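You operate a simulated robot arm through the tools that you are given. There is no shell and no other tool.

You run a simulated robot arm. Do the job below in one go: nothing can be reset, and whatever is moved stays where it is left.

Task
Close up the cold room and bring it down to 6C.
Fine: vent shut, light off, door shut and latched; set the dial and watch the display get there.
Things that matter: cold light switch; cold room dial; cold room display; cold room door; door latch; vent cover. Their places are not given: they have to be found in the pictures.

Only the result counts: the job must be done as asked and must still hold three seconds after the hand-in. Knocking over, shifting, dropping, spilling or breaking anything else fails it.

Robot
A 7-joint arm with a fingered hand, fixed in place. Base frame: the origin is at the foot of the arm, x ahead of it, y to its left, z up. Lengths are in cm, angles in rad, forces in N, time in s.
With the tool pointing down near the work surface it reaches from about 10 to 90 cm from the base axis. Its first joint turns from -2.007 to 2.007 rad. Payload 5 kg.
The TCP is the grasp point between the finger pads, 3.2 cm short of the fingertips. In the tool frame z runs along the fingers and y along their closing line. The gripper opens to 16 cm. The gripper's body begins 8.9 cm behind the TCP. The gripper is a hand of 4 fingers: y runs from the thumb to the fingers, the wrist lies at [0, 0, -26.7] in the tool frame.
Orientation is told as [roll, pitch, yaw] about the base's x, y, z axes, in that order, counted from this pose: with the fingers straight down and closing along the base's y, the tool's x points along the base's -x, its y along +y and its z along -z.

Tools
- The arm moves only by the tool apply_moves. Its argument "plan" is text: rows parted by semicolons, each of 6 numbers parted by spaces: the shift along the base's x, y, z in cm, then the turn, a rotation vector about the base's x, y, z in rad. In form: dx dy dz ax ay az; .... A call has 1 to 20 rows; each row shifts and turns the commanded pose from where the row before left it. Rows are played at 5 a second. More than 5 cm and 0.15 rad between two rows, and nothing of the call is played. Where a pose cannot be reached the arm comes as near as it can. A force on the tool above 40 N (or 10 N above the force at the start of the call, whichever is more), or a blocked arm, ends the call early, and 0.2 s more pass. In this call time passes only in rows, and 0.2 s behind the last. It gives the time, the measured TCP pose, the force on the tool (base axes), the opening and the grip force at its end, in the units of the frame above (readings bear some noise), with the torque about the TCP (base axes, N m) and any sound that the robot's microphone picked up.
- Cameras (640 x 400 px; columns grow to the right, rows downward): "scene" is fixed at [4.87, -50.15, 182.6]; the picture's right is [0.39, -0.92, 0.00], its down [-0.62, -0.26, -0.74] and it looks along [0.68, 0.28, -0.68] (base axes); focal length 315 px, centre (320, 200). "wrist" rides on the gripper at [8, -0.4, -11.4] in the tool frame; the picture's right is [0.05, 1.00, 0.00], its down [-0.82, 0.04, -0.58] and it looks along [-0.58, 0.03, 0.82] (tool axes); focal length 265 px, centre (320, 200).
- camera(camera): a new picture of that camera. The clock stands still meanwhile.
- slide_trunk(by): slides the trunk up (or, below 0, down) by that many cm; the arm rides with it, the base frame stays. It gives what a move gives, with no picture.
- curl_fingers(finger1, finger2, finger3, thumb_bend): sets how far each is bent, from 0 (flat) to 1 (curled in); at 0.3 the hand is open as for a grip, at 0.7 the pads meet at the TCP. One left out holds its place. A second passes; each finger stops where it meets its share of the squeeze, and holds until it gets a number again. It is the only way to open and close the hand. It gives what a move gives, with no picture; readings hold the bend of each and the force on the fingers (four entries, about 0 where the hand has none), thumb and palm.
- measure_at(camera, pixels): for up to 12 pixels [column, row] of the newest picture of that camera ("zoom" is the newest enlarged one), the place [x, y, z] in the base frame of the surface seen there, good to about 0.2 cm. The clock stands still meanwhile.
- zoom(camera, box): a new picture of the part [left, top, right, bottom] of that camera's present view, enlarged. The clock stands still meanwhile.
- close_job(): hands the job in; it is judged then, once.

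Leave the gripper open and the arm clear of the work at the hand-in unless told otherwise.

The tools are called after "Emit:" as name(argument=value, ...) on one line, values as JSON. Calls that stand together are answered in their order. apply_moves: Moves the arm, as the interface text tells. Its arguments: {"type":"object","properties":{"plan":{"type":"string"}},"required":["plan"]} The other tools are called the same way: slide_trunk (by) slides the trunk up or down; curl_fingers (finger1, finger2, finger3, thumb_bend) moves the fingers one by one; camera (camera) takes a picture; measure_at (camera, pixels) gives the place of the surface under pixels of a picture; zoom (camera, box) takes an enlarged picture of a part of a camera's view; close_job () hands the job in.

At the start:

```text
clock: 0.0
position: [48.99, -31.18, 154.24]
tool_rot: [0.001, 0.0, -0.001]
wrist_force: [0.1, 0.5, -0.9]
moment: [0.0, 0.0, 0.0]
gripper_width: 15.96
finger_force: 0.0
shape: jaw
bend: [0.3, 0.3, 0.3, 0.3]
finger forces: [0.0, 0.0, 0.0, 0.0, 0.0, 0.0]
trunk travel left (down, up): [-82.5, 16.5]
```

scene: 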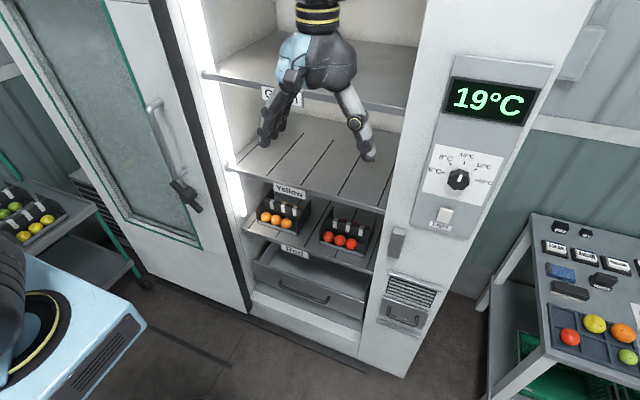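
wrist: 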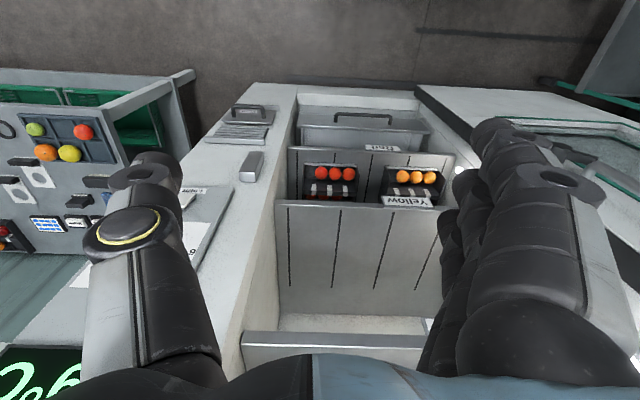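

The scene shows the open door on the left (handle around (165,150)), the display "19°C" at (488,100), the dial at (458,180), the light switch at (445,215), and a vent at (408,300). I'll zoom in on each part before measuring.

Emit:
zoom(camera="scene", box=[400, 130, 520, 240])

Emit:
zoom(camera="scene", box=[360, 220, 460, 350])

Emit:
zoom(camera="scene", box=[100, 80, 260, 240])

```text
3.64 times, centred on (460, 185) of scene
```

zoom: 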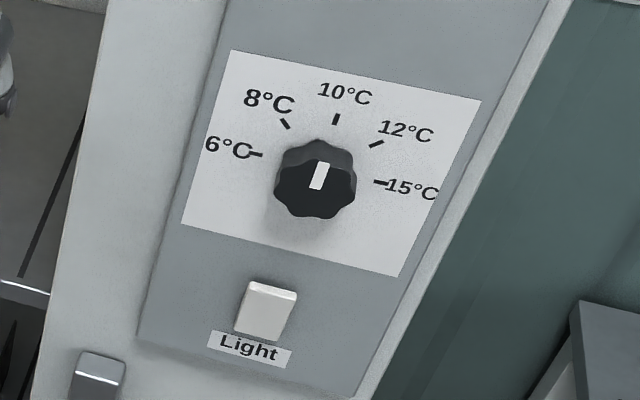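

```text
3.08 times, centred on (410, 285) of scene
```

zoom: 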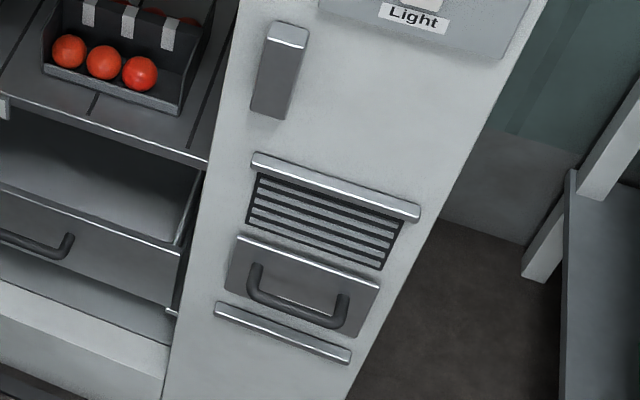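

```text
2.50 times, centred on (180, 160) of scene
```

zoom: 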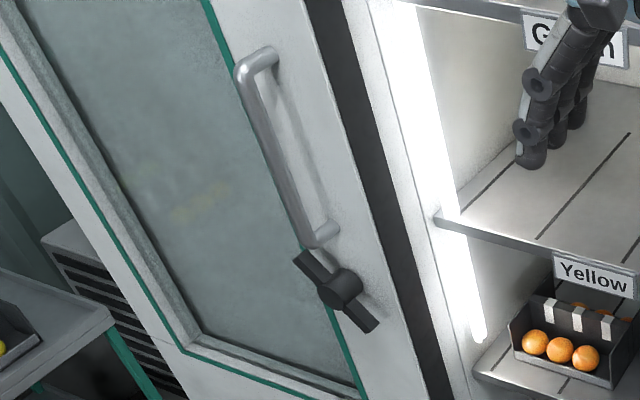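

I see a rocker-type light switch, a dial with its pointer straight up-ish, a sliding vent cover under the louvre between two rails, a keeper block at (397,242) and a latch on the door at (185,195). Now I'll measure these in the scene picture.

Emit:
measure_at(camera="scene", pixels=[[150, 105], [165, 140], [185, 180], [185, 195], [200, 208], [175, 182], [215, 150], [225, 180], [130, 180], [60, 60], [240, 300], [180, 230]])

Emit:
measure_at(camera="scene", pixels=[[458, 180], [462, 175], [445, 215], [448, 210], [443, 222], [430, 225], [397, 242], [400, 230], [393, 255], [410, 235], [385, 230], [488, 100]])

Emit:
measure_at(camera="scene", pixels=[[400, 320], [415, 320], [403, 312], [390, 310], [430, 300], [410, 290], [405, 277], [440, 290], [385, 325], [420, 338], [395, 350], [370, 280]])

```text
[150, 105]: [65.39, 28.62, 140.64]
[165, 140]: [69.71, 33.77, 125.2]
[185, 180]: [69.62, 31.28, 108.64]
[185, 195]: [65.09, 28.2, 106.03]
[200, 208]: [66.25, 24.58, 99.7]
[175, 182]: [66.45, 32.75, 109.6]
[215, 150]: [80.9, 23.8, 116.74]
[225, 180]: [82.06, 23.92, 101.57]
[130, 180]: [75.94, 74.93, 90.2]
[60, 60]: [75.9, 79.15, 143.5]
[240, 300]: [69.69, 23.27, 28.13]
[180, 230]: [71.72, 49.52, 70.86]
```

```text
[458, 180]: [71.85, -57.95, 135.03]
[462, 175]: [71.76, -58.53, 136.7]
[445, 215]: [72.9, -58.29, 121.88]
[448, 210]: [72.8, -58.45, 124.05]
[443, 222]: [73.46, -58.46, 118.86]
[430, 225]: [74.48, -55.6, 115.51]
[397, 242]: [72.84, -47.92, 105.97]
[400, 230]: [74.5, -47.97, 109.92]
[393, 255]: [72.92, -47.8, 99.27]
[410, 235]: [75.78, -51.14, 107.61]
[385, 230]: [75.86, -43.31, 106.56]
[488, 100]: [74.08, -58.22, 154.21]
```

```text
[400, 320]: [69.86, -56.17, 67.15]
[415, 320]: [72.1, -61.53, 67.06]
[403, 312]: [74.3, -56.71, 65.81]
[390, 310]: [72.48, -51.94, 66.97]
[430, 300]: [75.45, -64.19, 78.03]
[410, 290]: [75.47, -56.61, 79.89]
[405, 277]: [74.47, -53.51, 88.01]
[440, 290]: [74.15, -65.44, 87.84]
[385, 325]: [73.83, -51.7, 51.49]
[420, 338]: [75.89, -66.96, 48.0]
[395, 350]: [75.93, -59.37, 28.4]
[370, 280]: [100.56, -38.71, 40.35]
```

The front face of the cabinet is at about x = 75.9 and the door's face at x = 69.7 all along y, so it's a sliding door that must travel toward −y. I'll check whether anything (the drawer, the shelves) sticks out into its path, and look closely at the latch and the door edge.

Emit:
zoom(camera="scene", box=[230, 180, 400, 380])

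Emit:
zoom(camera="scene", box=[0, 150, 200, 400])

Emit:
zoom(camera="scene", box=[370, 200, 460, 270])

Emit:
measure_at(camera="scene", pixels=[[300, 285], [255, 262], [310, 275], [350, 262], [300, 250], [250, 228], [365, 268], [330, 135], [300, 310], [350, 350], [300, 350], [400, 100]])

```text
2.00 times, centred on (315, 280) of scene
```

zoom: 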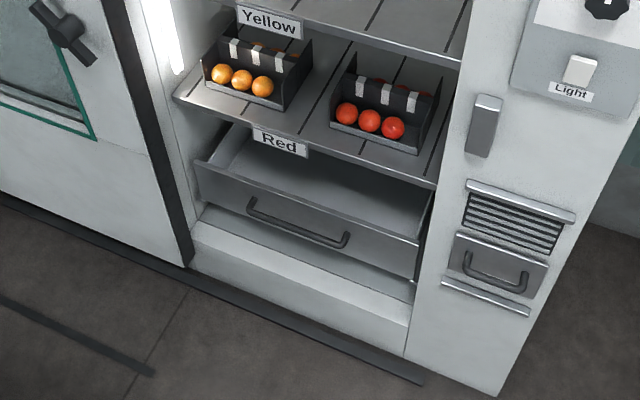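

```text
1.60 times, centred on (100, 275) of scene
```

zoom: 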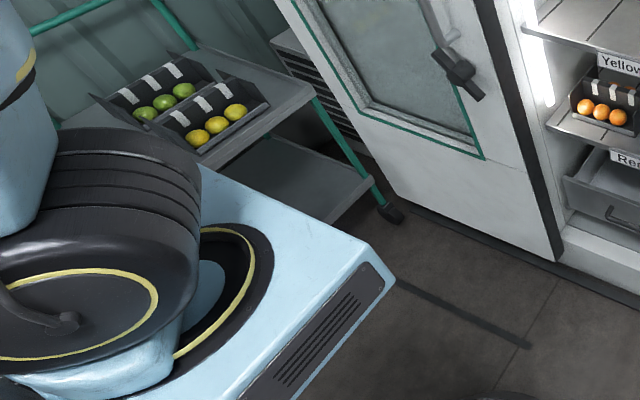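

```text
5.71 times, centred on (415, 235) of scene
```

zoom: 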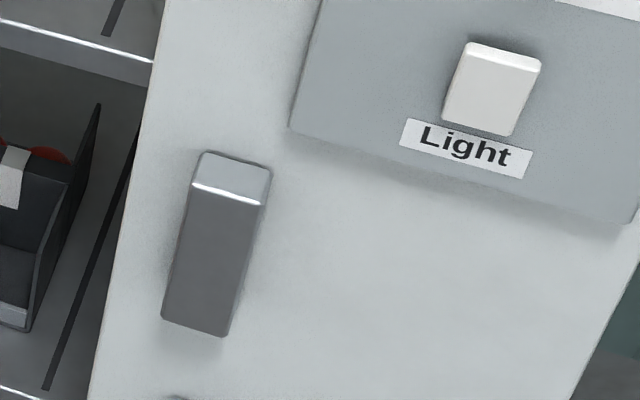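

```text
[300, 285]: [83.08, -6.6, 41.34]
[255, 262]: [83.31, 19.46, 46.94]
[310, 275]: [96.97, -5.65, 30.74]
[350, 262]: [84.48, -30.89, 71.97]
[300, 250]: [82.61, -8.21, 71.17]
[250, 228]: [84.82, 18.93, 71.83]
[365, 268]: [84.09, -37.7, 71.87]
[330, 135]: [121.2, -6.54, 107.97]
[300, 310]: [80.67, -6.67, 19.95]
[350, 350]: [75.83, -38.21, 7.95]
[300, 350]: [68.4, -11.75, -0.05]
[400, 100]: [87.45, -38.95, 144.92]
```

Nothing sticks out past the front plane, so the door's path is clear. First I'll tilt the tool from pointing down to pointing forward (+x), about −π/2 around y, with the TCP staying in free space in front of the opening.

Emit:
apply_moves(plan="0 0 0 0 -0.1428 0;0 0 0 0 -0.1428 0;0 0 0 0 -0.1428 0;0 0 0 0 -0.1428 0;0 0 0 0 -0.1428 0;0 0 0 0 -0.1428 0;0 0 0 0 -0.1428 0;0 0 0 0 -0.1428 0;0 0 0 0 -0.1428 0;0 0 0 0 -0.1428 0;0 0 0 0 -0.1428 0")

```text
clock: 2.4
position: [49.37, -31.15, 154.9]
tool_rot: [0.001, -0.847, -0.002]
wrist_force: [-0.4, 0.2, 1.1]
moment: [0.02, -0.01, 0.03]
gripper_width: 15.98
finger_force: 0.0
shape: jaw
bend: [0.3, 0.3, 0.3, 0.3]
finger forces: [0.1, 0.1, 0.1, 0.0, 0.0, 0.0]
out of reach, approached as far as the arm can: row 6, 7, 8, 9, 10, 11
trunk travel left (down, up): [-82.5, 16.5]
```

The tilt stopped at −0.85 rad (out of reach this close). I'll take a picture to see the arm's posture before trying again further forward.

Emit:
camera(camera="scene")

Emit:
camera(camera="wrist")

```text
taken
```

scene: 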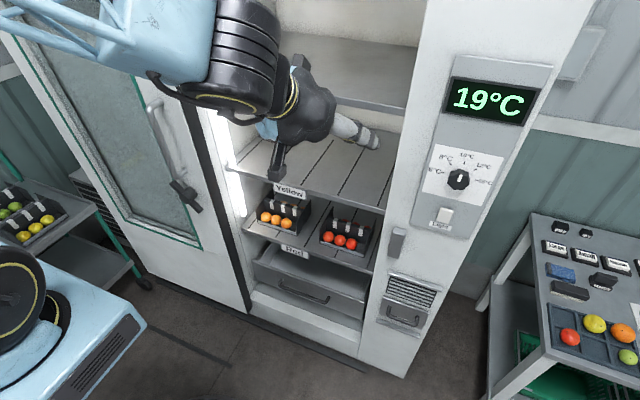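

```text
taken
```

wrist: 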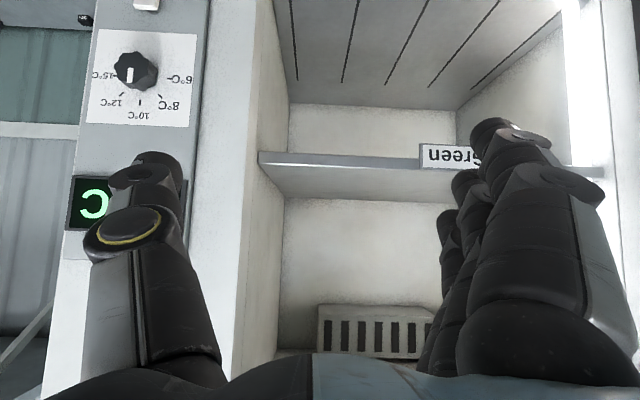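

The arm hangs from above. I'll lower and push forward a bit while continuing to tilt, which should bring the forward-pointing pose within reach.

Emit:
apply_moves(plan="0 0 -4 0 -0.1 0;0 0 -4 0 -0.1 0;0 0 -4 0 -0.1 0;0 0 -4 0 -0.1 0;0 0 -4 0 -0.1 0;0 0 -4 0 -0.1 0;0 0 -4 0 -0.1 0")

```text
clock: 4.0
position: [50.77, -30.64, 155.36]
tool_rot: [0.01, -0.864, -0.019]
wrist_force: [-0.1, 0.2, -0.2]
moment: [-0.03, -0.04, 0.01]
gripper_width: 15.99
finger_force: 0.2
shape: jaw
bend: [0.3, 0.3, 0.3, 0.3]
finger forces: [0.0, 0.0, 0.0, 0.0, 0.0, 0.0]
out of reach, approached as far as the arm can: row 1, 2, 3, 4, 5, 6, 7
trunk travel left (down, up): [-82.5, 16.5]
```

Still stuck; I'm unsure whether the commanded pose has run ahead of the measured one. A null row will show what the arm does.

Emit:
apply_moves(plan="0 0 0 0 0 0")

```text
clock: 4.4
position: [50.87, -30.8, 155.41]
tool_rot: [0.01, -0.864, -0.02]
wrist_force: [-0.1, 0.3, -0.7]
moment: [-0.02, 0.01, -0.03]
gripper_width: 16.0
finger_force: 0.0
shape: jaw
bend: [0.3, 0.3, 0.3, 0.3]
finger forces: [0.0, 0.0, 0.0, 0.1, 0.1, 0.1]
trunk travel left (down, up): [-82.5, 16.5]
```

The commanded pose follows the measured one. I'll try moving down without rotating to see which direction is free.

Emit:
apply_moves(plan="0 0 -4 0 0 0;0 0 -4 0 0 0;0 0 -4 0 0 0;0 0 -4 0 0 0;0 0 -4 0 0 0")

```text
clock: 5.6
position: [55.08, -28.07, 150.29]
tool_rot: [0.01, -0.828, -0.03]
wrist_force: [0.2, -0.1, 0.2]
moment: [0.02, 0.01, -0.03]
gripper_width: 15.98
finger_force: 0.0
shape: jaw
bend: [0.3, 0.3, 0.3, 0.3]
finger forces: [0.1, 0.0, 0.0, 0.1, 0.1, 0.0]
out of reach, approached as far as the arm can: row 1, 2, 3, 4, 5
trunk travel left (down, up): [-82.5, 16.5]
```

It's too close to the shoulder for a forward-pointing wrist here. I'll move right toward the panel (y ≈ −56), staying back at x ≈ 52, then tilt there, where the wrist is farther from the base axis.

Emit:
apply_moves(plan="0 -4 0 0 0 0;0 -4 0 0 0 0;0 -4 0 0 0 0;0 -4 0 0 0 0;0 -4 0 0 0 0;0 -4 0 0 0 0;0 -4 0 0 0 0")

```text
clock: 7.2
position: [56.42, -51.79, 160.16]
tool_rot: [0.014, -0.854, -0.027]
wrist_force: [-0.3, 0.4, 0.1]
moment: [0.02, 0.01, 0.02]
gripper_width: 15.98
finger_force: 0.0
shape: jaw
bend: [0.3, 0.3, 0.3, 0.3]
finger forces: [0.0, 0.1, 0.1, 0.1, 0.0, 0.0]
out of reach, approached as far as the arm can: row 1, 2, 3, 4, 5, 6, 7
trunk travel left (down, up): [-82.5, 16.5]
```

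Still limited, and the arm rose as it moved. I'll look at the arm's posture and measure where its links are.

Emit:
camera(camera="scene")

Emit:
camera(camera="wrist")

```text
taken
```

scene: 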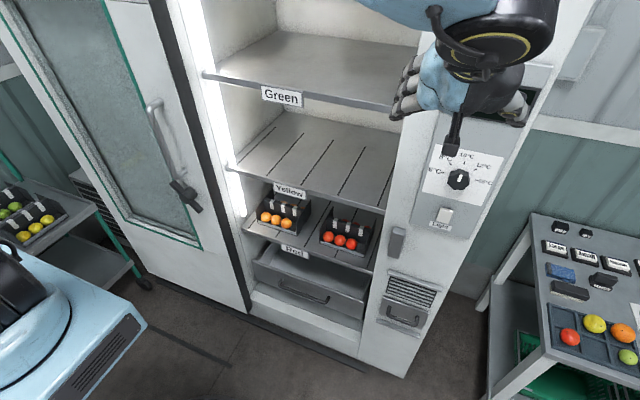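

```text
taken
```

wrist: 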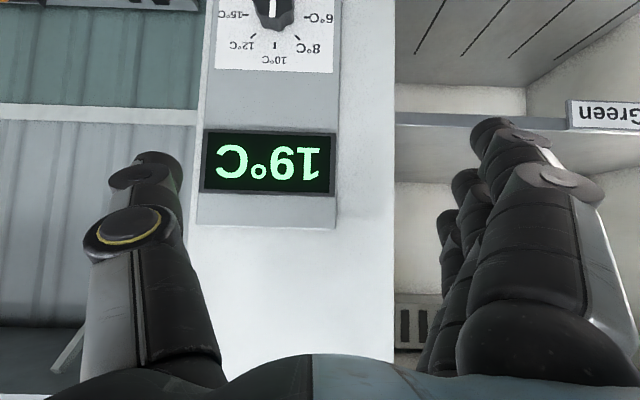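

The forearm slopes steeply down from above, so the wrist bend is at its limit. Lowering the trunk by 30 cm should flatten the forearm; at x≈56 the hand is clear of the panel (x ≥ 71.8).

Emit:
slide_trunk(by=-30)

```text
clock: 10.2
position: [56.17, -51.78, 130.21]
tool_rot: [0.01, -0.854, -0.028]
wrist_force: [-0.4, -0.3, -0.6]
moment: [-0.01, 0.0, 0.0]
gripper_width: 16.0
finger_force: 0.0
shape: jaw
bend: [0.3, 0.3, 0.3, 0.3]
finger forces: [0.0, 0.0, 0.0, 0.0, 0.0, 0.1]
trunk travel left (down, up): [-52.5, 46.5]
```

Now at z = 130 with the trunk lower. I'll raise the TCP while tilting, backing off slightly in x.

Emit:
apply_moves(plan="0 0 3 0 -0.1 0;0 0 3 0 -0.1 0;0 0 3 0 -0.1 0;0 0 3 0 -0.1 0;0 0 3 0 -0.1 0;0 0 3 0 -0.1 0;0 0 3 0 -0.1 0;0 0 2 0 -0.017 0")

```text
clock: 12.0
position: [58.43, -48.3, 156.04]
tool_rot: [0.169, -1.303, -0.196]
wrist_force: [-0.2, 0.1, -0.5]
moment: [0.03, 0.04, 0.01]
gripper_width: 16.0
finger_force: 0.2
shape: jaw
bend: [0.3, 0.3, 0.3, 0.3]
finger forces: [0.0, 0.0, 0.0, 0.0, 0.0, 0.1]
out of reach, approached as far as the arm can: row 1, 2, 3, 4, 5, 6, 7
trunk travel left (down, up): [-52.5, 46.5]
```

The tilt improved to −1.30 with the lower trunk. I'll lower the trunk 22 cm more (TCP goes to z ≈ 134, x ≈ 58, still clear of the dial's front at 71.8) and continue tilting.

Emit:
slide_trunk(by=-22)

Emit:
camera(camera="scene")

Emit:
camera(camera="wrist")

```text
clock: 14.3
position: [58.47, -48.48, 133.97]
tool_rot: [0.172, -1.304, -0.196]
wrist_force: [0.0, 0.3, -0.1]
moment: [-0.01, -0.02, -0.03]
gripper_width: 15.99
finger_force: 0.1
shape: jaw
bend: [0.3, 0.3, 0.3, 0.3]
finger forces: [0.0, 0.1, 0.0, 0.0, 0.1, 0.0]
trunk travel left (down, up): [-30.5, 68.5]
```

```text
taken
```

scene: 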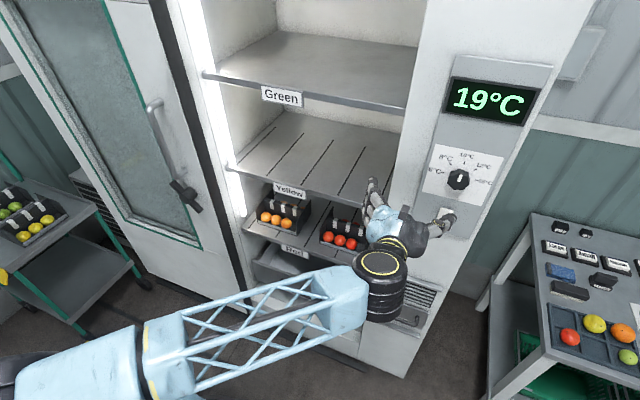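

```text
taken
```

wrist: 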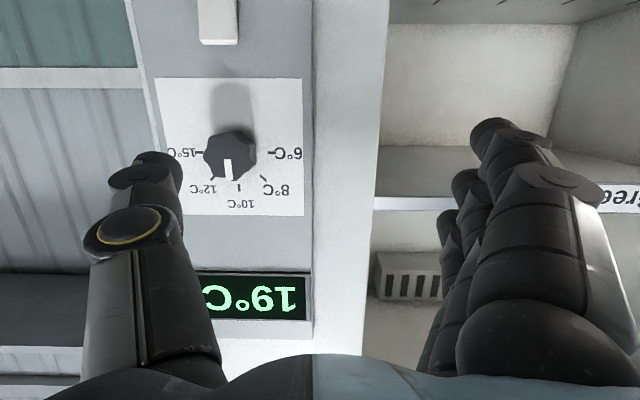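

The arm is now below and more stretched. I'll measure its links to understand the geometry and zoom on the dial.

Emit:
measure_at(camera="scene", pixels=[[30, 370], [80, 375], [165, 350], [250, 320], [340, 290], [380, 265], [385, 300], [395, 235], [430, 220], [440, 222], [20, 275], [375, 195]])

Emit:
zoom(camera="wrist", box=[140, 60, 320, 230])

```text
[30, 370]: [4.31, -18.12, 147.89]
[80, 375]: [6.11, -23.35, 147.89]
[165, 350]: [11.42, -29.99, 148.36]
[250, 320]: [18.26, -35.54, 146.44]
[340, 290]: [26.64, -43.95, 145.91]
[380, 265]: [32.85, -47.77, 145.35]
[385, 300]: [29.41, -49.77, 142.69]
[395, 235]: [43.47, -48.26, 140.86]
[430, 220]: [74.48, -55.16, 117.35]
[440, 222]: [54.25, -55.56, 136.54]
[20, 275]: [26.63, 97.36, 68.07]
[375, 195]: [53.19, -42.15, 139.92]
```

```text
2.35 times, centred on (230, 145) of wrist
```

zoom: 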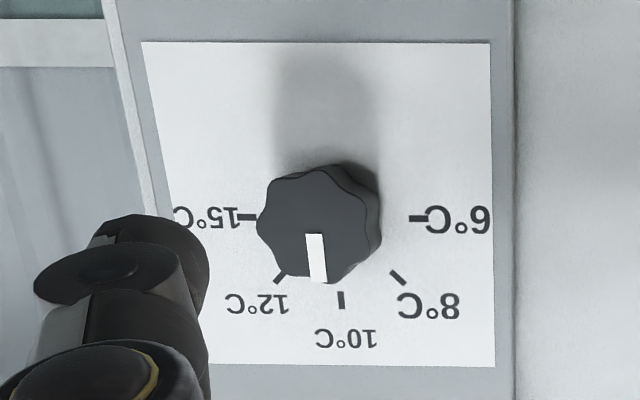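

The forearm is now level at z ≈ 147. I'll finish the tilt (about −0.26 more about y, with tiny roll/yaw fixes) in place.

Emit:
apply_moves(plan="0 0 0 -0.01 -0.07 0.005;0 0 0 -0.02 -0.07 0.005;0 0 0 -0.02 -0.07 0.005;0 0 0 0 -0.055 0.003")

```text
clock: 15.3
position: [58.55, -48.26, 134.7]
tool_rot: [0.191, -1.331, -0.217]
wrist_force: [0.2, -0.4, -0.2]
moment: [-0.01, -0.01, -0.04]
gripper_width: 15.98
finger_force: 0.0
shape: jaw
bend: [0.3, 0.3, 0.3, 0.3]
finger forces: [0.0, 0.1, 0.1, 0.1, 0.0, 0.0]
out of reach, approached as far as the arm can: row 1, 2, 3, 4
trunk travel left (down, up): [-30.5, 68.5]
```

The limit moves with the height above the trunk. I'll slide the trunk down 25 cm more and then raise the TCP while finishing the tilt.

Emit:
slide_trunk(by=-25)

Emit:
apply_moves(plan="0 -1 3 -0.01 -0.03 0.002;0 -1 3 -0.01 -0.03 0.002;0 -1 3 -0.01 -0.03 0.002;0 -1 3 0 -0.03 0.003;0 -1 3 0 -0.03 0.003;0 -1 3 0 -0.03 0.003;0 -1 3 0 -0.03 0.003;0 -1 3 0 -0.03 0.003")

```text
clock: 17.9
position: [59.88, -47.07, 110.0]
tool_rot: [0.093, -1.315, -0.112]
wrist_force: [-0.2, 0.3, -0.2]
moment: [0.04, -0.01, 0.0]
gripper_width: 16.0
finger_force: 0.0
shape: jaw
bend: [0.3, 0.3, 0.3, 0.3]
finger forces: [0.0, 0.0, 0.0, 0.0, 0.1, 0.1]
trunk travel left (down, up): [-5.5, 93.5]
```

```text
clock: 19.7
position: [58.13, -55.73, 133.37]
tool_rot: [1.851, -1.55, -1.86]
wrist_force: [-0.5, -0.5, -0.4]
moment: [0.04, 0.0, 0.07]
gripper_width: 16.02
finger_force: 0.1
shape: jaw
bend: [0.3, 0.3, 0.3, 0.3]
finger forces: [0.1, 0.0, 0.0, 0.0, 0.0, 0.0]
out of reach, approached as far as the arm can: row 8
trunk travel left (down, up): [-5.5, 93.5]
```

The tool now points almost exactly forward at [58, −56, 133]. I'll take pictures of the panel from here.

Emit:
camera(camera="wrist")

Emit:
camera(camera="scene")

```text
taken
```

wrist: 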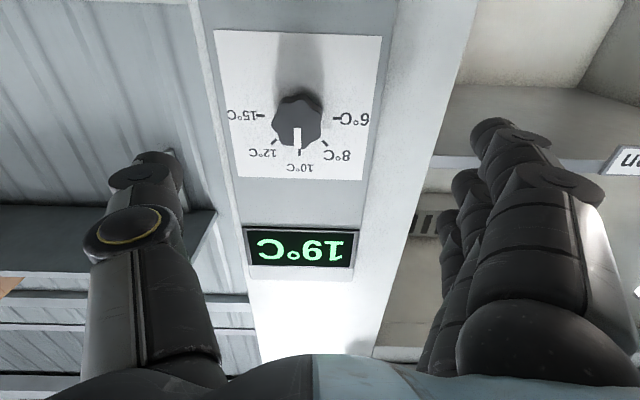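

```text
taken
```

scene: 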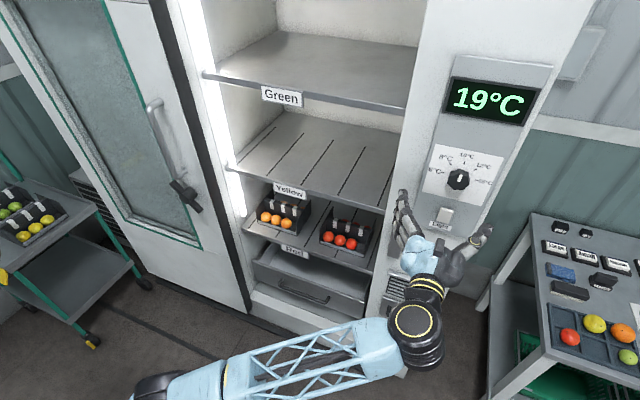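

The pointer is at about 10°C. I'll measure the knob, its rim and the switch more exactly with the wrist camera.

Emit:
zoom(camera="wrist", box=[210, 20, 390, 190])

Emit:
measure_at(camera="wrist", pixels=[[297, 125], [297, 140], [283, 122], [275, 125], [315, 122], [300, 105], [305, 95], [300, 152], [320, 105], [240, 100], [300, 60], [297, 132]])

```text
2.35 times, centred on (300, 105) of wrist
```

zoom: 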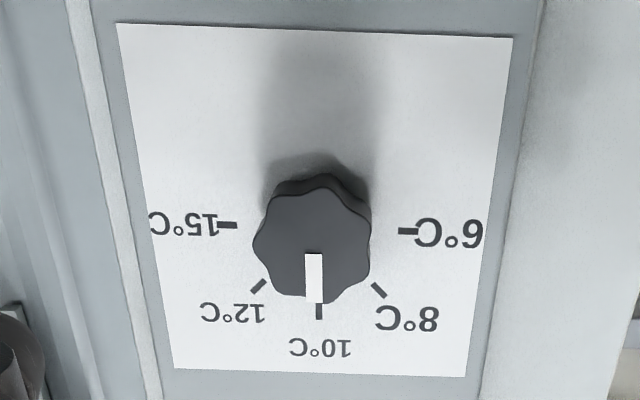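

```text
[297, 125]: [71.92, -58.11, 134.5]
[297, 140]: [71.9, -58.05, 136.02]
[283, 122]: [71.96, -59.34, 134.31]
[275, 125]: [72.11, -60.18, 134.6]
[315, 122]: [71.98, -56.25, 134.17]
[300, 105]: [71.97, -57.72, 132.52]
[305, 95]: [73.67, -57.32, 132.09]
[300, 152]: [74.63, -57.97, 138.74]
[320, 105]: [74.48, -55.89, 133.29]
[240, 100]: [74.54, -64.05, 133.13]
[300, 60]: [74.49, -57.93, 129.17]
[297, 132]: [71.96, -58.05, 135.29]
```

The knob's face is at x ≈ 71.95, plate at 74.5, centre about (−58.1, 134.3), radius ≈ 2.3. I'll measure the 6/15 tick marks and the fingertips to see how far they reach.

Emit:
measure_at(camera="wrist", pixels=[[337, 118], [260, 116], [299, 152], [324, 143], [274, 142], [155, 158], [160, 170], [495, 125], [465, 175], [447, 215], [500, 140], [175, 165]])

Emit:
zoom(camera="scene", box=[370, 160, 520, 290])

Emit:
measure_at(camera="scene", pixels=[[403, 193], [404, 200], [486, 228], [490, 226], [398, 210], [410, 220], [395, 225], [484, 240], [420, 255]])

```text
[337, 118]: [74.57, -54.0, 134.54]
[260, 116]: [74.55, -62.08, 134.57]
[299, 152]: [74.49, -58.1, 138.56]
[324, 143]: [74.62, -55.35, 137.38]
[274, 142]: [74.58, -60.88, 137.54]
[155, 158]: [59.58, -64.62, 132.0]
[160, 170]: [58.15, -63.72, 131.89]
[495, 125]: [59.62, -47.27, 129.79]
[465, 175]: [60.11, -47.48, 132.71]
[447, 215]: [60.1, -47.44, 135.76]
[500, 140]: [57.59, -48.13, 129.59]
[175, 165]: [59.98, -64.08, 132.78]
```

```text
3.08 times, centred on (445, 225) of scene
```

zoom: 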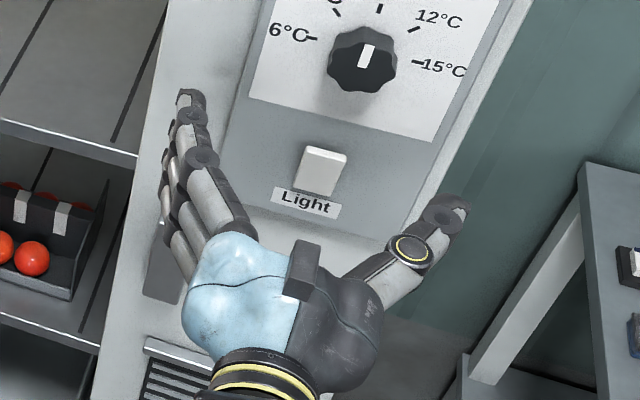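

```text
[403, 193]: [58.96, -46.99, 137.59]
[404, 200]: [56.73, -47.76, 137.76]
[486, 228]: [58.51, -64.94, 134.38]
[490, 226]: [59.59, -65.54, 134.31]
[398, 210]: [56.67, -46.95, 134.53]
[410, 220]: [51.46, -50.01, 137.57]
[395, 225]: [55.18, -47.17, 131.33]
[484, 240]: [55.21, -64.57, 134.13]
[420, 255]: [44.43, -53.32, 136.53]
```

The dial's centre is (y −58.05, z 134.55). I'll pinch the knob with the middle finger and thumb, so first I fold the two outer fingers (1 and 3) out of the way and check.

Emit:
curl_fingers(finger1=1.0, finger2=0.45, finger3=1.0, thumb_bend=0.45)

Emit:
camera(camera="wrist")

Emit:
zoom(camera="scene", box=[370, 160, 520, 290])

```text
clock: 20.7
position: [58.32, -55.75, 133.32]
tool_rot: [1.816, -1.553, -1.824]
wrist_force: [-1.1, 0.3, -0.2]
moment: [-0.01, -0.01, -0.01]
gripper_width: 6.59
finger_force: 0.0
shape: fingers
bend: [1.0, 0.45, 1.0, 0.45]
finger forces: [0.0, 0.1, 0.0, 0.1, 0.0, 0.0]
trunk travel left (down, up): [-5.5, 93.5]
```

```text
taken
```

wrist: 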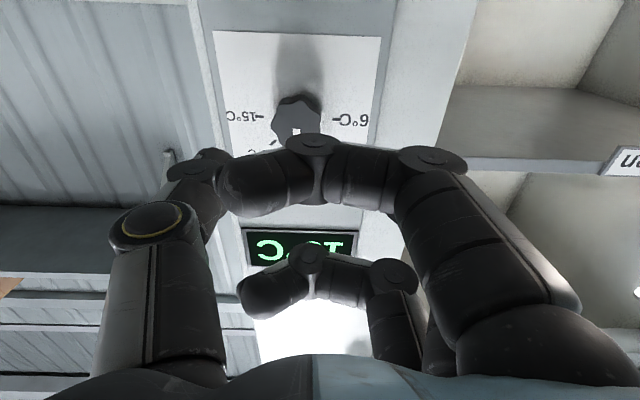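

```text
3.08 times, centred on (445, 225) of scene
```

zoom: 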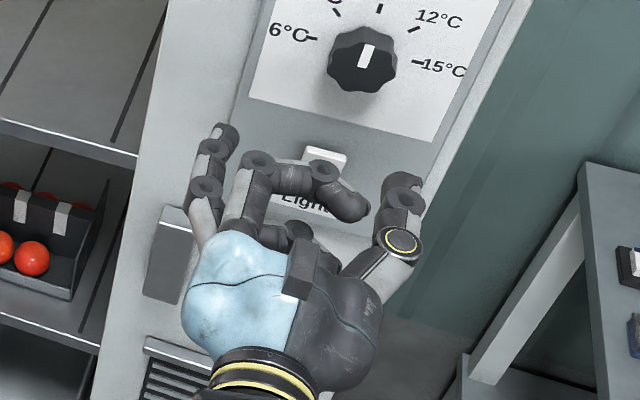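

I'll measure how far forward the folded fingers and the two pinching fingertips reach.

Emit:
camera(camera="scene")

Emit:
measure_at(camera="scene", pixels=[[446, 214], [426, 211], [460, 226], [415, 201], [413, 207], [475, 217], [476, 222], [415, 221], [417, 201]])

```text
taken
```

scene: 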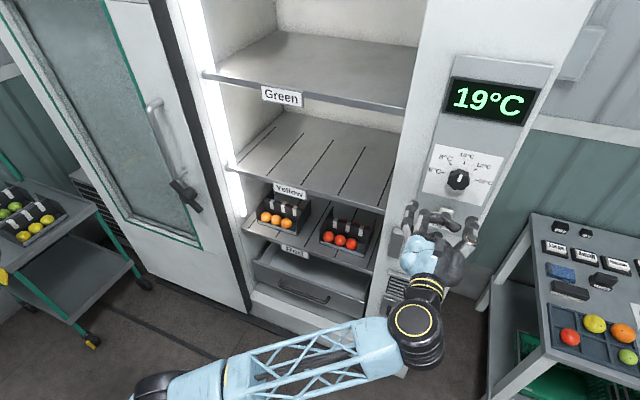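

```text
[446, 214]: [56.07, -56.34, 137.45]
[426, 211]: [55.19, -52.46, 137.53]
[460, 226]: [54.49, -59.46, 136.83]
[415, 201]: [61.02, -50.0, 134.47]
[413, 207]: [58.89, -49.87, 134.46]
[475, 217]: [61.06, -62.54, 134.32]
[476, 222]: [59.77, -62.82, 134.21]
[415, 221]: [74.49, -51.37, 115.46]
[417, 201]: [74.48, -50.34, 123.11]
```

The tips reach ~2.8 cm past the TCP and the folded fingers stay ~2 cm behind it, so there's clearance. I'll line the TCP up with the knob (y −58.05, z 134.5) and advance to x ≈ 69.

Emit:
apply_moves(plan="0 -1.2 0.6 0 0 0;0 -1.1 0.6 0 0 0;2.5 0 0 0 0 0;2.5 0 0 0 0 0;2.5 0 0 0 0 0;1.5 0 0 0 0 0;1.5 0 0 0 0 0")

Emit:
camera(camera="wrist")

Emit:
zoom(camera="scene", box=[400, 130, 520, 240])

```text
clock: 22.3
position: [65.69, -52.0, 132.14]
tool_rot: [1.795, -1.551, -1.8]
wrist_force: [0.1, 0.1, 0.2]
moment: [-0.02, 0.01, 0.01]
gripper_width: 6.6
finger_force: 0.1
shape: fingers
bend: [1.0, 0.45, 1.0, 0.45]
finger forces: [0.0, 0.0, 0.0, 0.1, 0.1, 0.0]
out of reach, approached as far as the arm can: row 1, 2, 3, 4, 5, 6, 7
trunk travel left (down, up): [-5.5, 93.5]
```

```text
taken
```

wrist: 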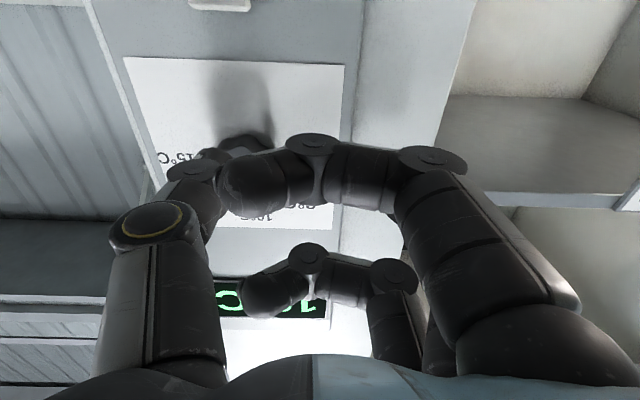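

```text
3.64 times, centred on (460, 185) of scene
```

zoom: 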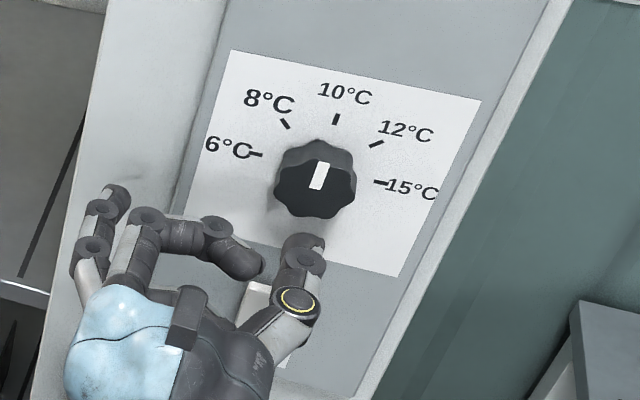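

That position is out of reach with the trunk this low. I need to understand the arm geometry: I'll take a picture and measure shoulder, elbow and wrist.

Emit:
camera(camera="scene")

Emit:
measure_at(camera="scene", pixels=[[375, 320], [385, 290], [330, 330], [260, 360], [200, 380], [160, 385], [130, 395], [400, 300], [360, 345], [410, 260]])

```text
taken
```

scene: 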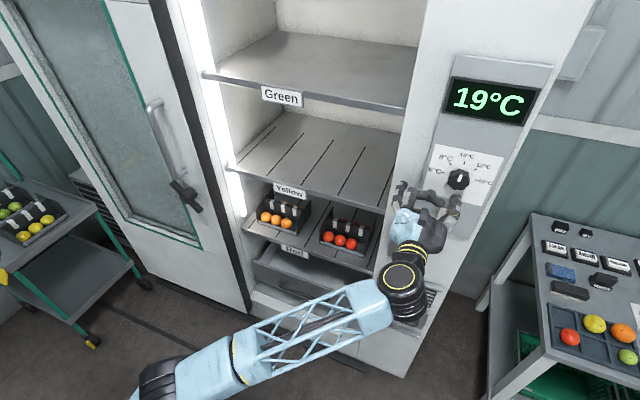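

```text
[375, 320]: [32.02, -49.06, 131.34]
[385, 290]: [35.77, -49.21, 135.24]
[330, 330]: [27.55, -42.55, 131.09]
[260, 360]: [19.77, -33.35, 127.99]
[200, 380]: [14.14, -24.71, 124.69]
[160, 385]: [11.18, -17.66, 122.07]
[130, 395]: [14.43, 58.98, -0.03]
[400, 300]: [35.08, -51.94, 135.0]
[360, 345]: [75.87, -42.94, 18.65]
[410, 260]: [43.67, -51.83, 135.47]
```

The forearm runs from about [11,−18,117] to the wrist at [38,−52,130]; the reach limit should ease with the trunk higher, and a roll of the hand about x (fingers upward) likely eases the wrist limit – which also suits the dial, since it must be turned by −90° about x. I'll raise the trunk 14 cm, then roll +x while moving down.

Emit:
slide_trunk(by=14)

Emit:
apply_moves(plan="-1 0 0 0.14 0 0;-1 0 0 0.14 0 0;-1 0 0 0.14 0 0;-1 0 0 0.14 0 0;-1 0 0 0.14 0 0")

```text
clock: 24.0
position: [65.74, -51.93, 146.18]
tool_rot: [1.8, -1.552, -1.804]
wrist_force: [-0.4, 0.3, -0.5]
moment: [0.0, -0.02, 0.01]
gripper_width: 6.55
finger_force: 0.0
shape: fingers
bend: [1.0, 0.45, 1.0, 0.45]
finger forces: [0.0, 0.1, 0.1, 0.0, 0.0, 0.0]
trunk travel left (down, up): [-19.5, 79.5]
```

```text
clock: 25.2
position: [60.74, -51.93, 146.24]
tool_rot: [1.571, -0.849, -1.578]
wrist_force: [-0.1, 0.7, 0.3]
moment: [-0.02, -0.05, -0.01]
gripper_width: 6.59
finger_force: 0.0
shape: fingers
bend: [1.0, 0.45, 1.0, 0.45]
finger forces: [0.0, 0.1, 0.0, 0.1, 0.0, 0.0]
trunk travel left (down, up): [-19.5, 79.5]
```

The roll went freely. Now I'll move to y = −58.05, z = 134.5 at x ≈ 61, continuing the roll to about +π/2.

Emit:
apply_moves(plan="0 -1 -1.5 0.11 0 0;0 -1 -1.5 0.11 0 0;0 -1 -1.5 0.11 0 0;0 -1 -1.5 0.11 0 0;0 -1 -1.5 0.11 0 0;0 -1.1 -1.5 0.11 0 0;0 0 -1.3 0.11 0 0;0 0 -1.4 0.1 0 0")

```text
clock: 27.0
position: [60.26, -57.35, 134.47]
tool_rot: [1.566, 0.017, -1.575]
wrist_force: [0.4, -0.1, 0.8]
moment: [0.0, 0.0, -0.01]
gripper_width: 6.6
finger_force: 0.0
shape: fingers
bend: [1.0, 0.45, 1.0, 0.45]
finger forces: [0.0, 0.1, 0.0, 0.0, 0.0, 0.0]
out of reach, approached as far as the arm can: row 6
trunk travel left (down, up): [-19.5, 79.5]
```

The hand is now rolled with the fingers up, pointing forward. Near the reach edge, so I'll raise the trunk 12 cm more and then come back down relative to it.

Emit:
slide_trunk(by=12)

Emit:
apply_moves(plan="0 -0.2 -2 0 0 0;0 -0.2 -2 0 0 0;0 -0.2 -2 0 0 0;0 -0.1 -2 0 0 0;0 0 -2 0 0 0;0 0 -2 0 0 0")

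Emit:
camera(camera="wrist")

Emit:
camera(camera="scene")

```text
clock: 28.5
position: [60.36, -57.48, 146.45]
tool_rot: [1.562, 0.017, -1.575]
wrist_force: [0.1, 0.6, -0.3]
moment: [0.03, 0.01, -0.01]
gripper_width: 6.61
finger_force: 0.1
shape: fingers
bend: [1.0, 0.45, 1.0, 0.45]
finger forces: [0.0, 0.0, 0.1, 0.0, 0.0, 0.1]
trunk travel left (down, up): [-31.5, 67.5]
```

```text
clock: 29.9
position: [59.78, -57.1, 134.45]
tool_rot: [1.566, 0.017, -1.579]
wrist_force: [0.4, 0.1, -0.1]
moment: [-0.02, 0.02, -0.05]
gripper_width: 6.61
finger_force: 0.1
shape: fingers
bend: [1.0, 0.45, 1.0, 0.45]
finger forces: [0.2, 0.1, 0.0, 0.0, 0.0, 0.0]
out of reach, approached as far as the arm can: row 3, 5, 6
trunk travel left (down, up): [-31.5, 67.5]
```

```text
taken
```

wrist: 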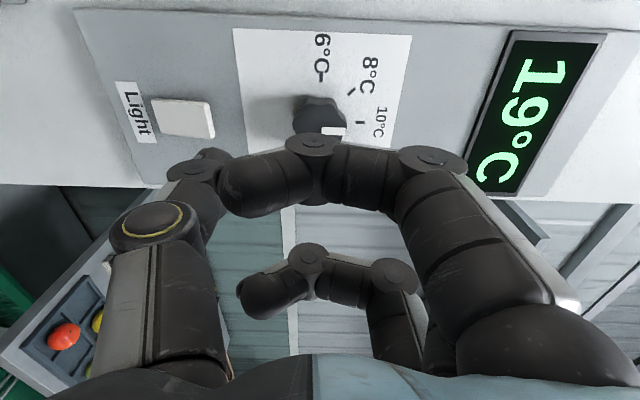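

```text
taken
```

scene: 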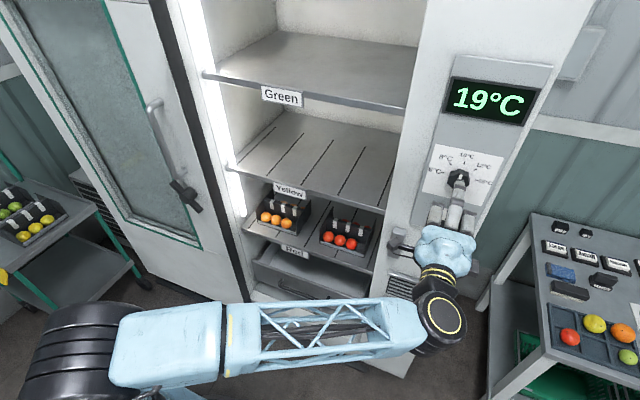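

It settled slightly off at y = −57.1. I'll see whether advancing in x (to 66) with the y-correction works from here; the knob tip is still 3 cm ahead of the fingertips then.

Emit:
apply_moves(plan="2 0 0 0 0 0;2 -0.3 0 0 0 0;1 -0.3 0 0 0 0;1 -0.3 0 0 0 0")

```text
clock: 30.9
position: [63.41, -55.36, 134.91]
tool_rot: [1.565, 0.017, -1.579]
wrist_force: [-0.2, 0.3, 0.3]
moment: [0.04, -0.01, 0.0]
gripper_width: 6.61
finger_force: 0.0
shape: fingers
bend: [1.0, 0.45, 1.0, 0.45]
finger forces: [0.0, 0.0, 0.0, 0.0, 0.0, 0.1]
out of reach, approached as far as the arm can: row 1, 2, 3, 4
trunk travel left (down, up): [-31.5, 67.5]
```

The wrist seems limited at about 66 cm radius. I'll measure the arm's links in this posture to see what's limiting it.

Emit:
camera(camera="scene")

Emit:
measure_at(camera="scene", pixels=[[30, 370], [70, 330], [100, 310], [120, 345], [200, 320], [200, 365], [240, 320], [300, 310], [400, 310], [440, 310], [50, 395], [150, 390]])

```text
taken
```

scene: 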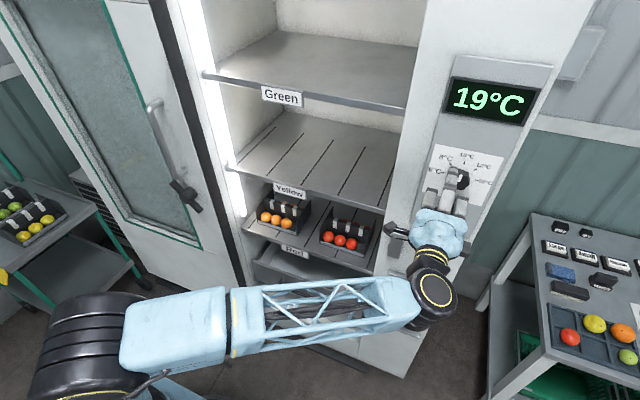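

```text
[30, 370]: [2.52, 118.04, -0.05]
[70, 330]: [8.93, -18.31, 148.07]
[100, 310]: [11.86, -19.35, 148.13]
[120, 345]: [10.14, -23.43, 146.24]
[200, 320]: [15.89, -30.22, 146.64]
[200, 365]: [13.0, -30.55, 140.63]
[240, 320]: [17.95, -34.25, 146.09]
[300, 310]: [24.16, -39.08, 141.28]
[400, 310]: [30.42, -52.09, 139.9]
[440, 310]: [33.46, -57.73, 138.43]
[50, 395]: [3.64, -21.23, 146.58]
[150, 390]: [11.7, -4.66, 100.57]
```

I'll measure a few more points on the lower arm parts visible at the bottom-left to locate the shoulder.

Emit:
measure_at(camera="scene", pixels=[[170, 385], [160, 395], [180, 395], [140, 375], [100, 390], [110, 397], [85, 360], [45, 345], [130, 398], [190, 398]])

Emit:
zoom(camera="scene", box=[0, 250, 240, 400])

```text
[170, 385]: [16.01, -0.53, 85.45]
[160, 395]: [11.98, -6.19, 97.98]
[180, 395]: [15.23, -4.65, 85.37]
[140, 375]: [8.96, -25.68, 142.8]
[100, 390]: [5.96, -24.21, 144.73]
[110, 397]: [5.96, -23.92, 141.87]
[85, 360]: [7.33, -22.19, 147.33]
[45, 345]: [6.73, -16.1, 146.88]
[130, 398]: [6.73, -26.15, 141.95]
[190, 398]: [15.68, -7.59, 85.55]
```

```text
2.67 times, centred on (120, 325) of scene
```

zoom: 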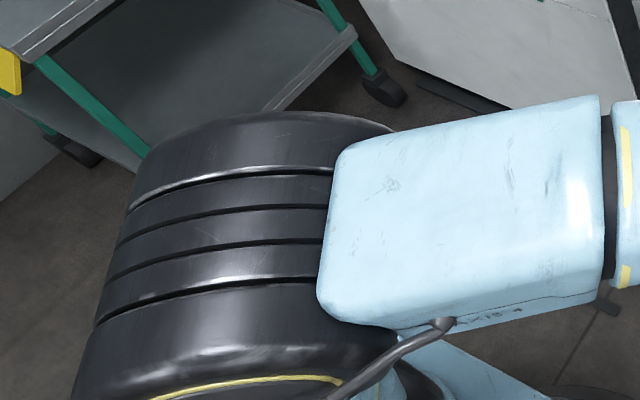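

The likely limiter is the forearm-roll joint, which eases when the forearm slopes upward. I'll drop the trunk by 18 cm (hand to z ≈ 117, x 63: tips at ~66, clear of the switch at 72.8) and raise the hand back while moving to y −58.

Emit:
slide_trunk(by=-18)

Emit:
apply_moves(plan="0 0 2.5 0 0 0;0 0 2.5 0 0 0;0 0 2.5 0 0 0;0 0 2.5 0 0 0;0 0 2.5 0 0 0;0 0 2.5 0 0 0;0 0 2.5 0 0 0;0 -0.7 0 0 0 0;0 -0.7 0 0 0 0;0 -0.7 0 0 0 0;0 -0.6 0 0 0 0")

```text
clock: 32.9
position: [63.42, -55.26, 116.87]
tool_rot: [1.566, 0.017, -1.579]
wrist_force: [-0.1, -1.4, -0.2]
moment: [-0.01, 0.02, -0.03]
gripper_width: 6.6
finger_force: 0.1
shape: fingers
bend: [1.0, 0.45, 1.0, 0.45]
finger forces: [0.1, 0.0, 0.0, 0.0, 0.0, 0.0]
trunk travel left (down, up): [-13.5, 85.5]
```

```text
clock: 35.3
position: [62.41, -55.87, 133.92]
tool_rot: [1.564, 0.016, -1.581]
wrist_force: [0.0, -0.5, -0.9]
moment: [0.02, 0.03, 0.0]
gripper_width: 6.58
finger_force: 0.2
shape: fingers
bend: [1.0, 0.45, 1.0, 0.45]
finger forces: [0.0, 0.0, 0.1, 0.0, 0.0, 0.1]
out of reach, approached as far as the arm can: row 8, 9, 10, 11
trunk travel left (down, up): [-13.5, 85.5]
```

It's again at a wrist radius of ~66 cm. To find out whether it's a joint or a pure reach limit, I'll yaw the tool to the right by 0.3 rad and then try to extend.

Emit:
apply_moves(plan="0 0 0 0 0 -0.1;0 0 0 0 0 -0.1;0 0 0 0 0 -0.1;0 -2 0 0 0 0;0 -2 0 0 0 0;0 -2 0 0 0 0;0 -2 0 0 0 0;0 -2 0 0 0 0")

```text
clock: 37.1
position: [61.11, -63.79, 133.54]
tool_rot: [1.565, 0.019, -1.88]
wrist_force: [0.7, 0.2, 0.5]
moment: [0.0, 0.01, -0.04]
gripper_width: 6.57
finger_force: 0.0
shape: fingers
bend: [1.0, 0.45, 1.0, 0.45]
finger forces: [0.1, 0.1, 0.0, 0.0, 0.0, 0.0]
out of reach, approached as far as the arm can: row 7, 8
trunk travel left (down, up): [-13.5, 85.5]
```

Positional limit it seems (wrist radius ≈ 66 regardless of tool yaw). I'll look at the posture again and measure the elbow drum and upper arm.

Emit:
camera(camera="scene")

Emit:
camera(camera="wrist")

Emit:
measure_at(camera="scene", pixels=[[150, 390], [120, 395], [180, 360], [230, 360], [300, 340], [380, 320], [420, 310], [440, 300], [100, 395], [200, 395]])

```text
taken
```

scene: 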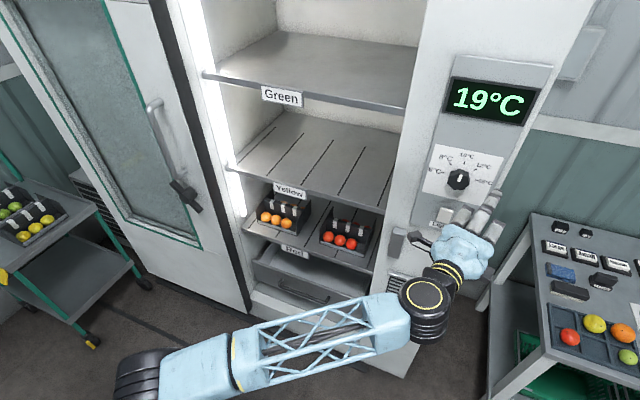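

```text
taken
```

wrist: 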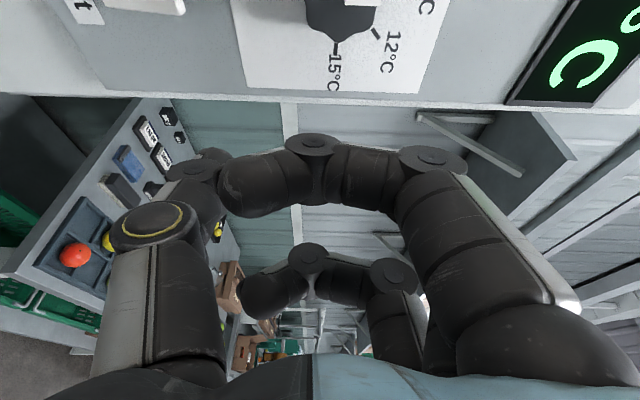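

```text
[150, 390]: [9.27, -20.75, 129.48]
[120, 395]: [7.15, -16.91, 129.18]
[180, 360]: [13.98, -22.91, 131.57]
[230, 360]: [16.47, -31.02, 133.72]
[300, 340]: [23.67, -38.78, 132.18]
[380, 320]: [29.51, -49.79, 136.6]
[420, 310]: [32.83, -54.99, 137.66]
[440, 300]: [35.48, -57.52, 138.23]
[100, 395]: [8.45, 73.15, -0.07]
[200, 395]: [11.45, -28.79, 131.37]
```

The elbow drum stays at radius ~21 cm and 192 cm "trunk-relative" height in all these poses. I'll test whether the arm can reach equally far lower down: straight down in free space at x ≈ 61 (the nearest cabinet parts are at x ≥ 70). First a check of where the right-hand table is.

Emit:
measure_at(camera="scene", pixels=[[535, 215], [485, 305], [548, 350], [490, 395], [480, 300], [520, 245], [600, 365], [510, 345]])

Emit:
apply_moves(plan="-1 2 -1 0 0 0.1;-1 2 -1 0 0 0.1;0 2 -2 0 0 0.1;0 0 -3 0 0 0;0 0 -3 0 0 0;0 0 -3 0 0 0;0 0 -3 0 0 0;0 0 -3 0 0 0;0 0 -3 0 0 0;0 0 -3 0 0 0")

```text
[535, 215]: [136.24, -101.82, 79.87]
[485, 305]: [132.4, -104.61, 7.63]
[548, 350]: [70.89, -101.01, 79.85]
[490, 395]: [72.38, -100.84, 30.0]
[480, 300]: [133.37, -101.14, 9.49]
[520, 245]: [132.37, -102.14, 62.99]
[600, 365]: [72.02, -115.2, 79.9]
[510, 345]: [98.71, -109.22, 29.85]
```

```text
clock: 39.3
position: [57.44, -55.73, 108.7]
tool_rot: [1.563, 0.018, -1.582]
wrist_force: [0.5, -0.1, 0.2]
moment: [0.01, 0.01, -0.03]
gripper_width: 6.58
finger_force: 0.0
shape: fingers
bend: [1.0, 0.45, 1.0, 0.45]
finger forces: [0.1, 0.0, 0.1, 0.0, 0.1, 0.0]
out of reach, approached as far as the arm can: row 8, 9, 10
trunk travel left (down, up): [-13.5, 85.5]
```

The table is far off (y < −100). The limit acts as if the upper arm won't lean. I'll test with the tool pointing down in free space to the right of the robot (x ≈ 35, y ≈ −65) to see how far the arm really extends.

Emit:
apply_moves(plan="-2 0 0 0 0.14 0;-2 0 0 0 0.14 0;-2 0 0 0 0.14 0;-2 0 0 0 0.14 0;-2 0 0 0 0.14 0;-2 -1 0 0 0.14 0;-2 -1 0 0 0.14 0;-2 -1 0 0 0.14 0;-2 -1 -1 0 0.14 0;-2 -1 -1 0 0.14 0;-2 -1 -1 0 0.14 0;0 -2 -1 0 0 0;0 -2 -1 0 0 0;0 -2 -1 0 0 0")

```text
clock: 42.3
position: [31.37, -59.09, 101.65]
tool_rot: [0.024, -0.01, -1.588]
wrist_force: [0.0, 0.0, -0.5]
moment: [-0.02, 0.01, 0.0]
gripper_width: 6.63
finger_force: 0.0
shape: fingers
bend: [1.0, 0.45, 1.0, 0.45]
finger forces: [0.0, 0.1, 0.0, 0.1, 0.0, 0.0]
out of reach, approached as far as the arm can: row 9, 10, 11, 12, 13, 14
trunk travel left (down, up): [-13.5, 85.5]
```

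Same limit (radius ≈ 67) with the tool down. I'll test lower: straight down, watching the reachable radius.

Emit:
apply_moves(plan="0 0 -4 0 0 0;0 0 -4 0 0 0;0 0 -4 0 0 0;0 0 -4 0 0 0;0 0 -4 0 0 0;0 0 -4 0 0 0;0 0 -4 0 0 0;0 0 -4 0 0 0")

Emit:
camera(camera="scene")

```text
clock: 44.1
position: [28.53, -52.1, 73.35]
tool_rot: [0.025, -0.009, -1.59]
wrist_force: [0.3, -0.3, 0.0]
moment: [0.01, 0.0, 0.03]
gripper_width: 6.6
finger_force: 0.0
shape: fingers
bend: [1.0, 0.45, 1.0, 0.45]
finger forces: [0.0, 0.1, 0.1, 0.0, 0.0, 0.1]
out of reach, approached as far as the arm can: row 3, 4, 5, 6, 7, 8
trunk travel left (down, up): [-13.5, 85.5]
```

```text
taken
```

scene: 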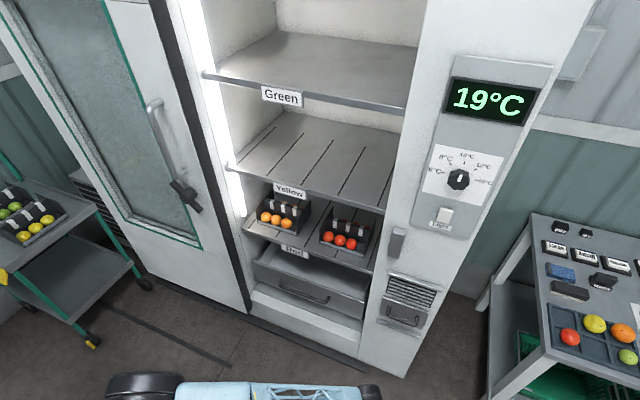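

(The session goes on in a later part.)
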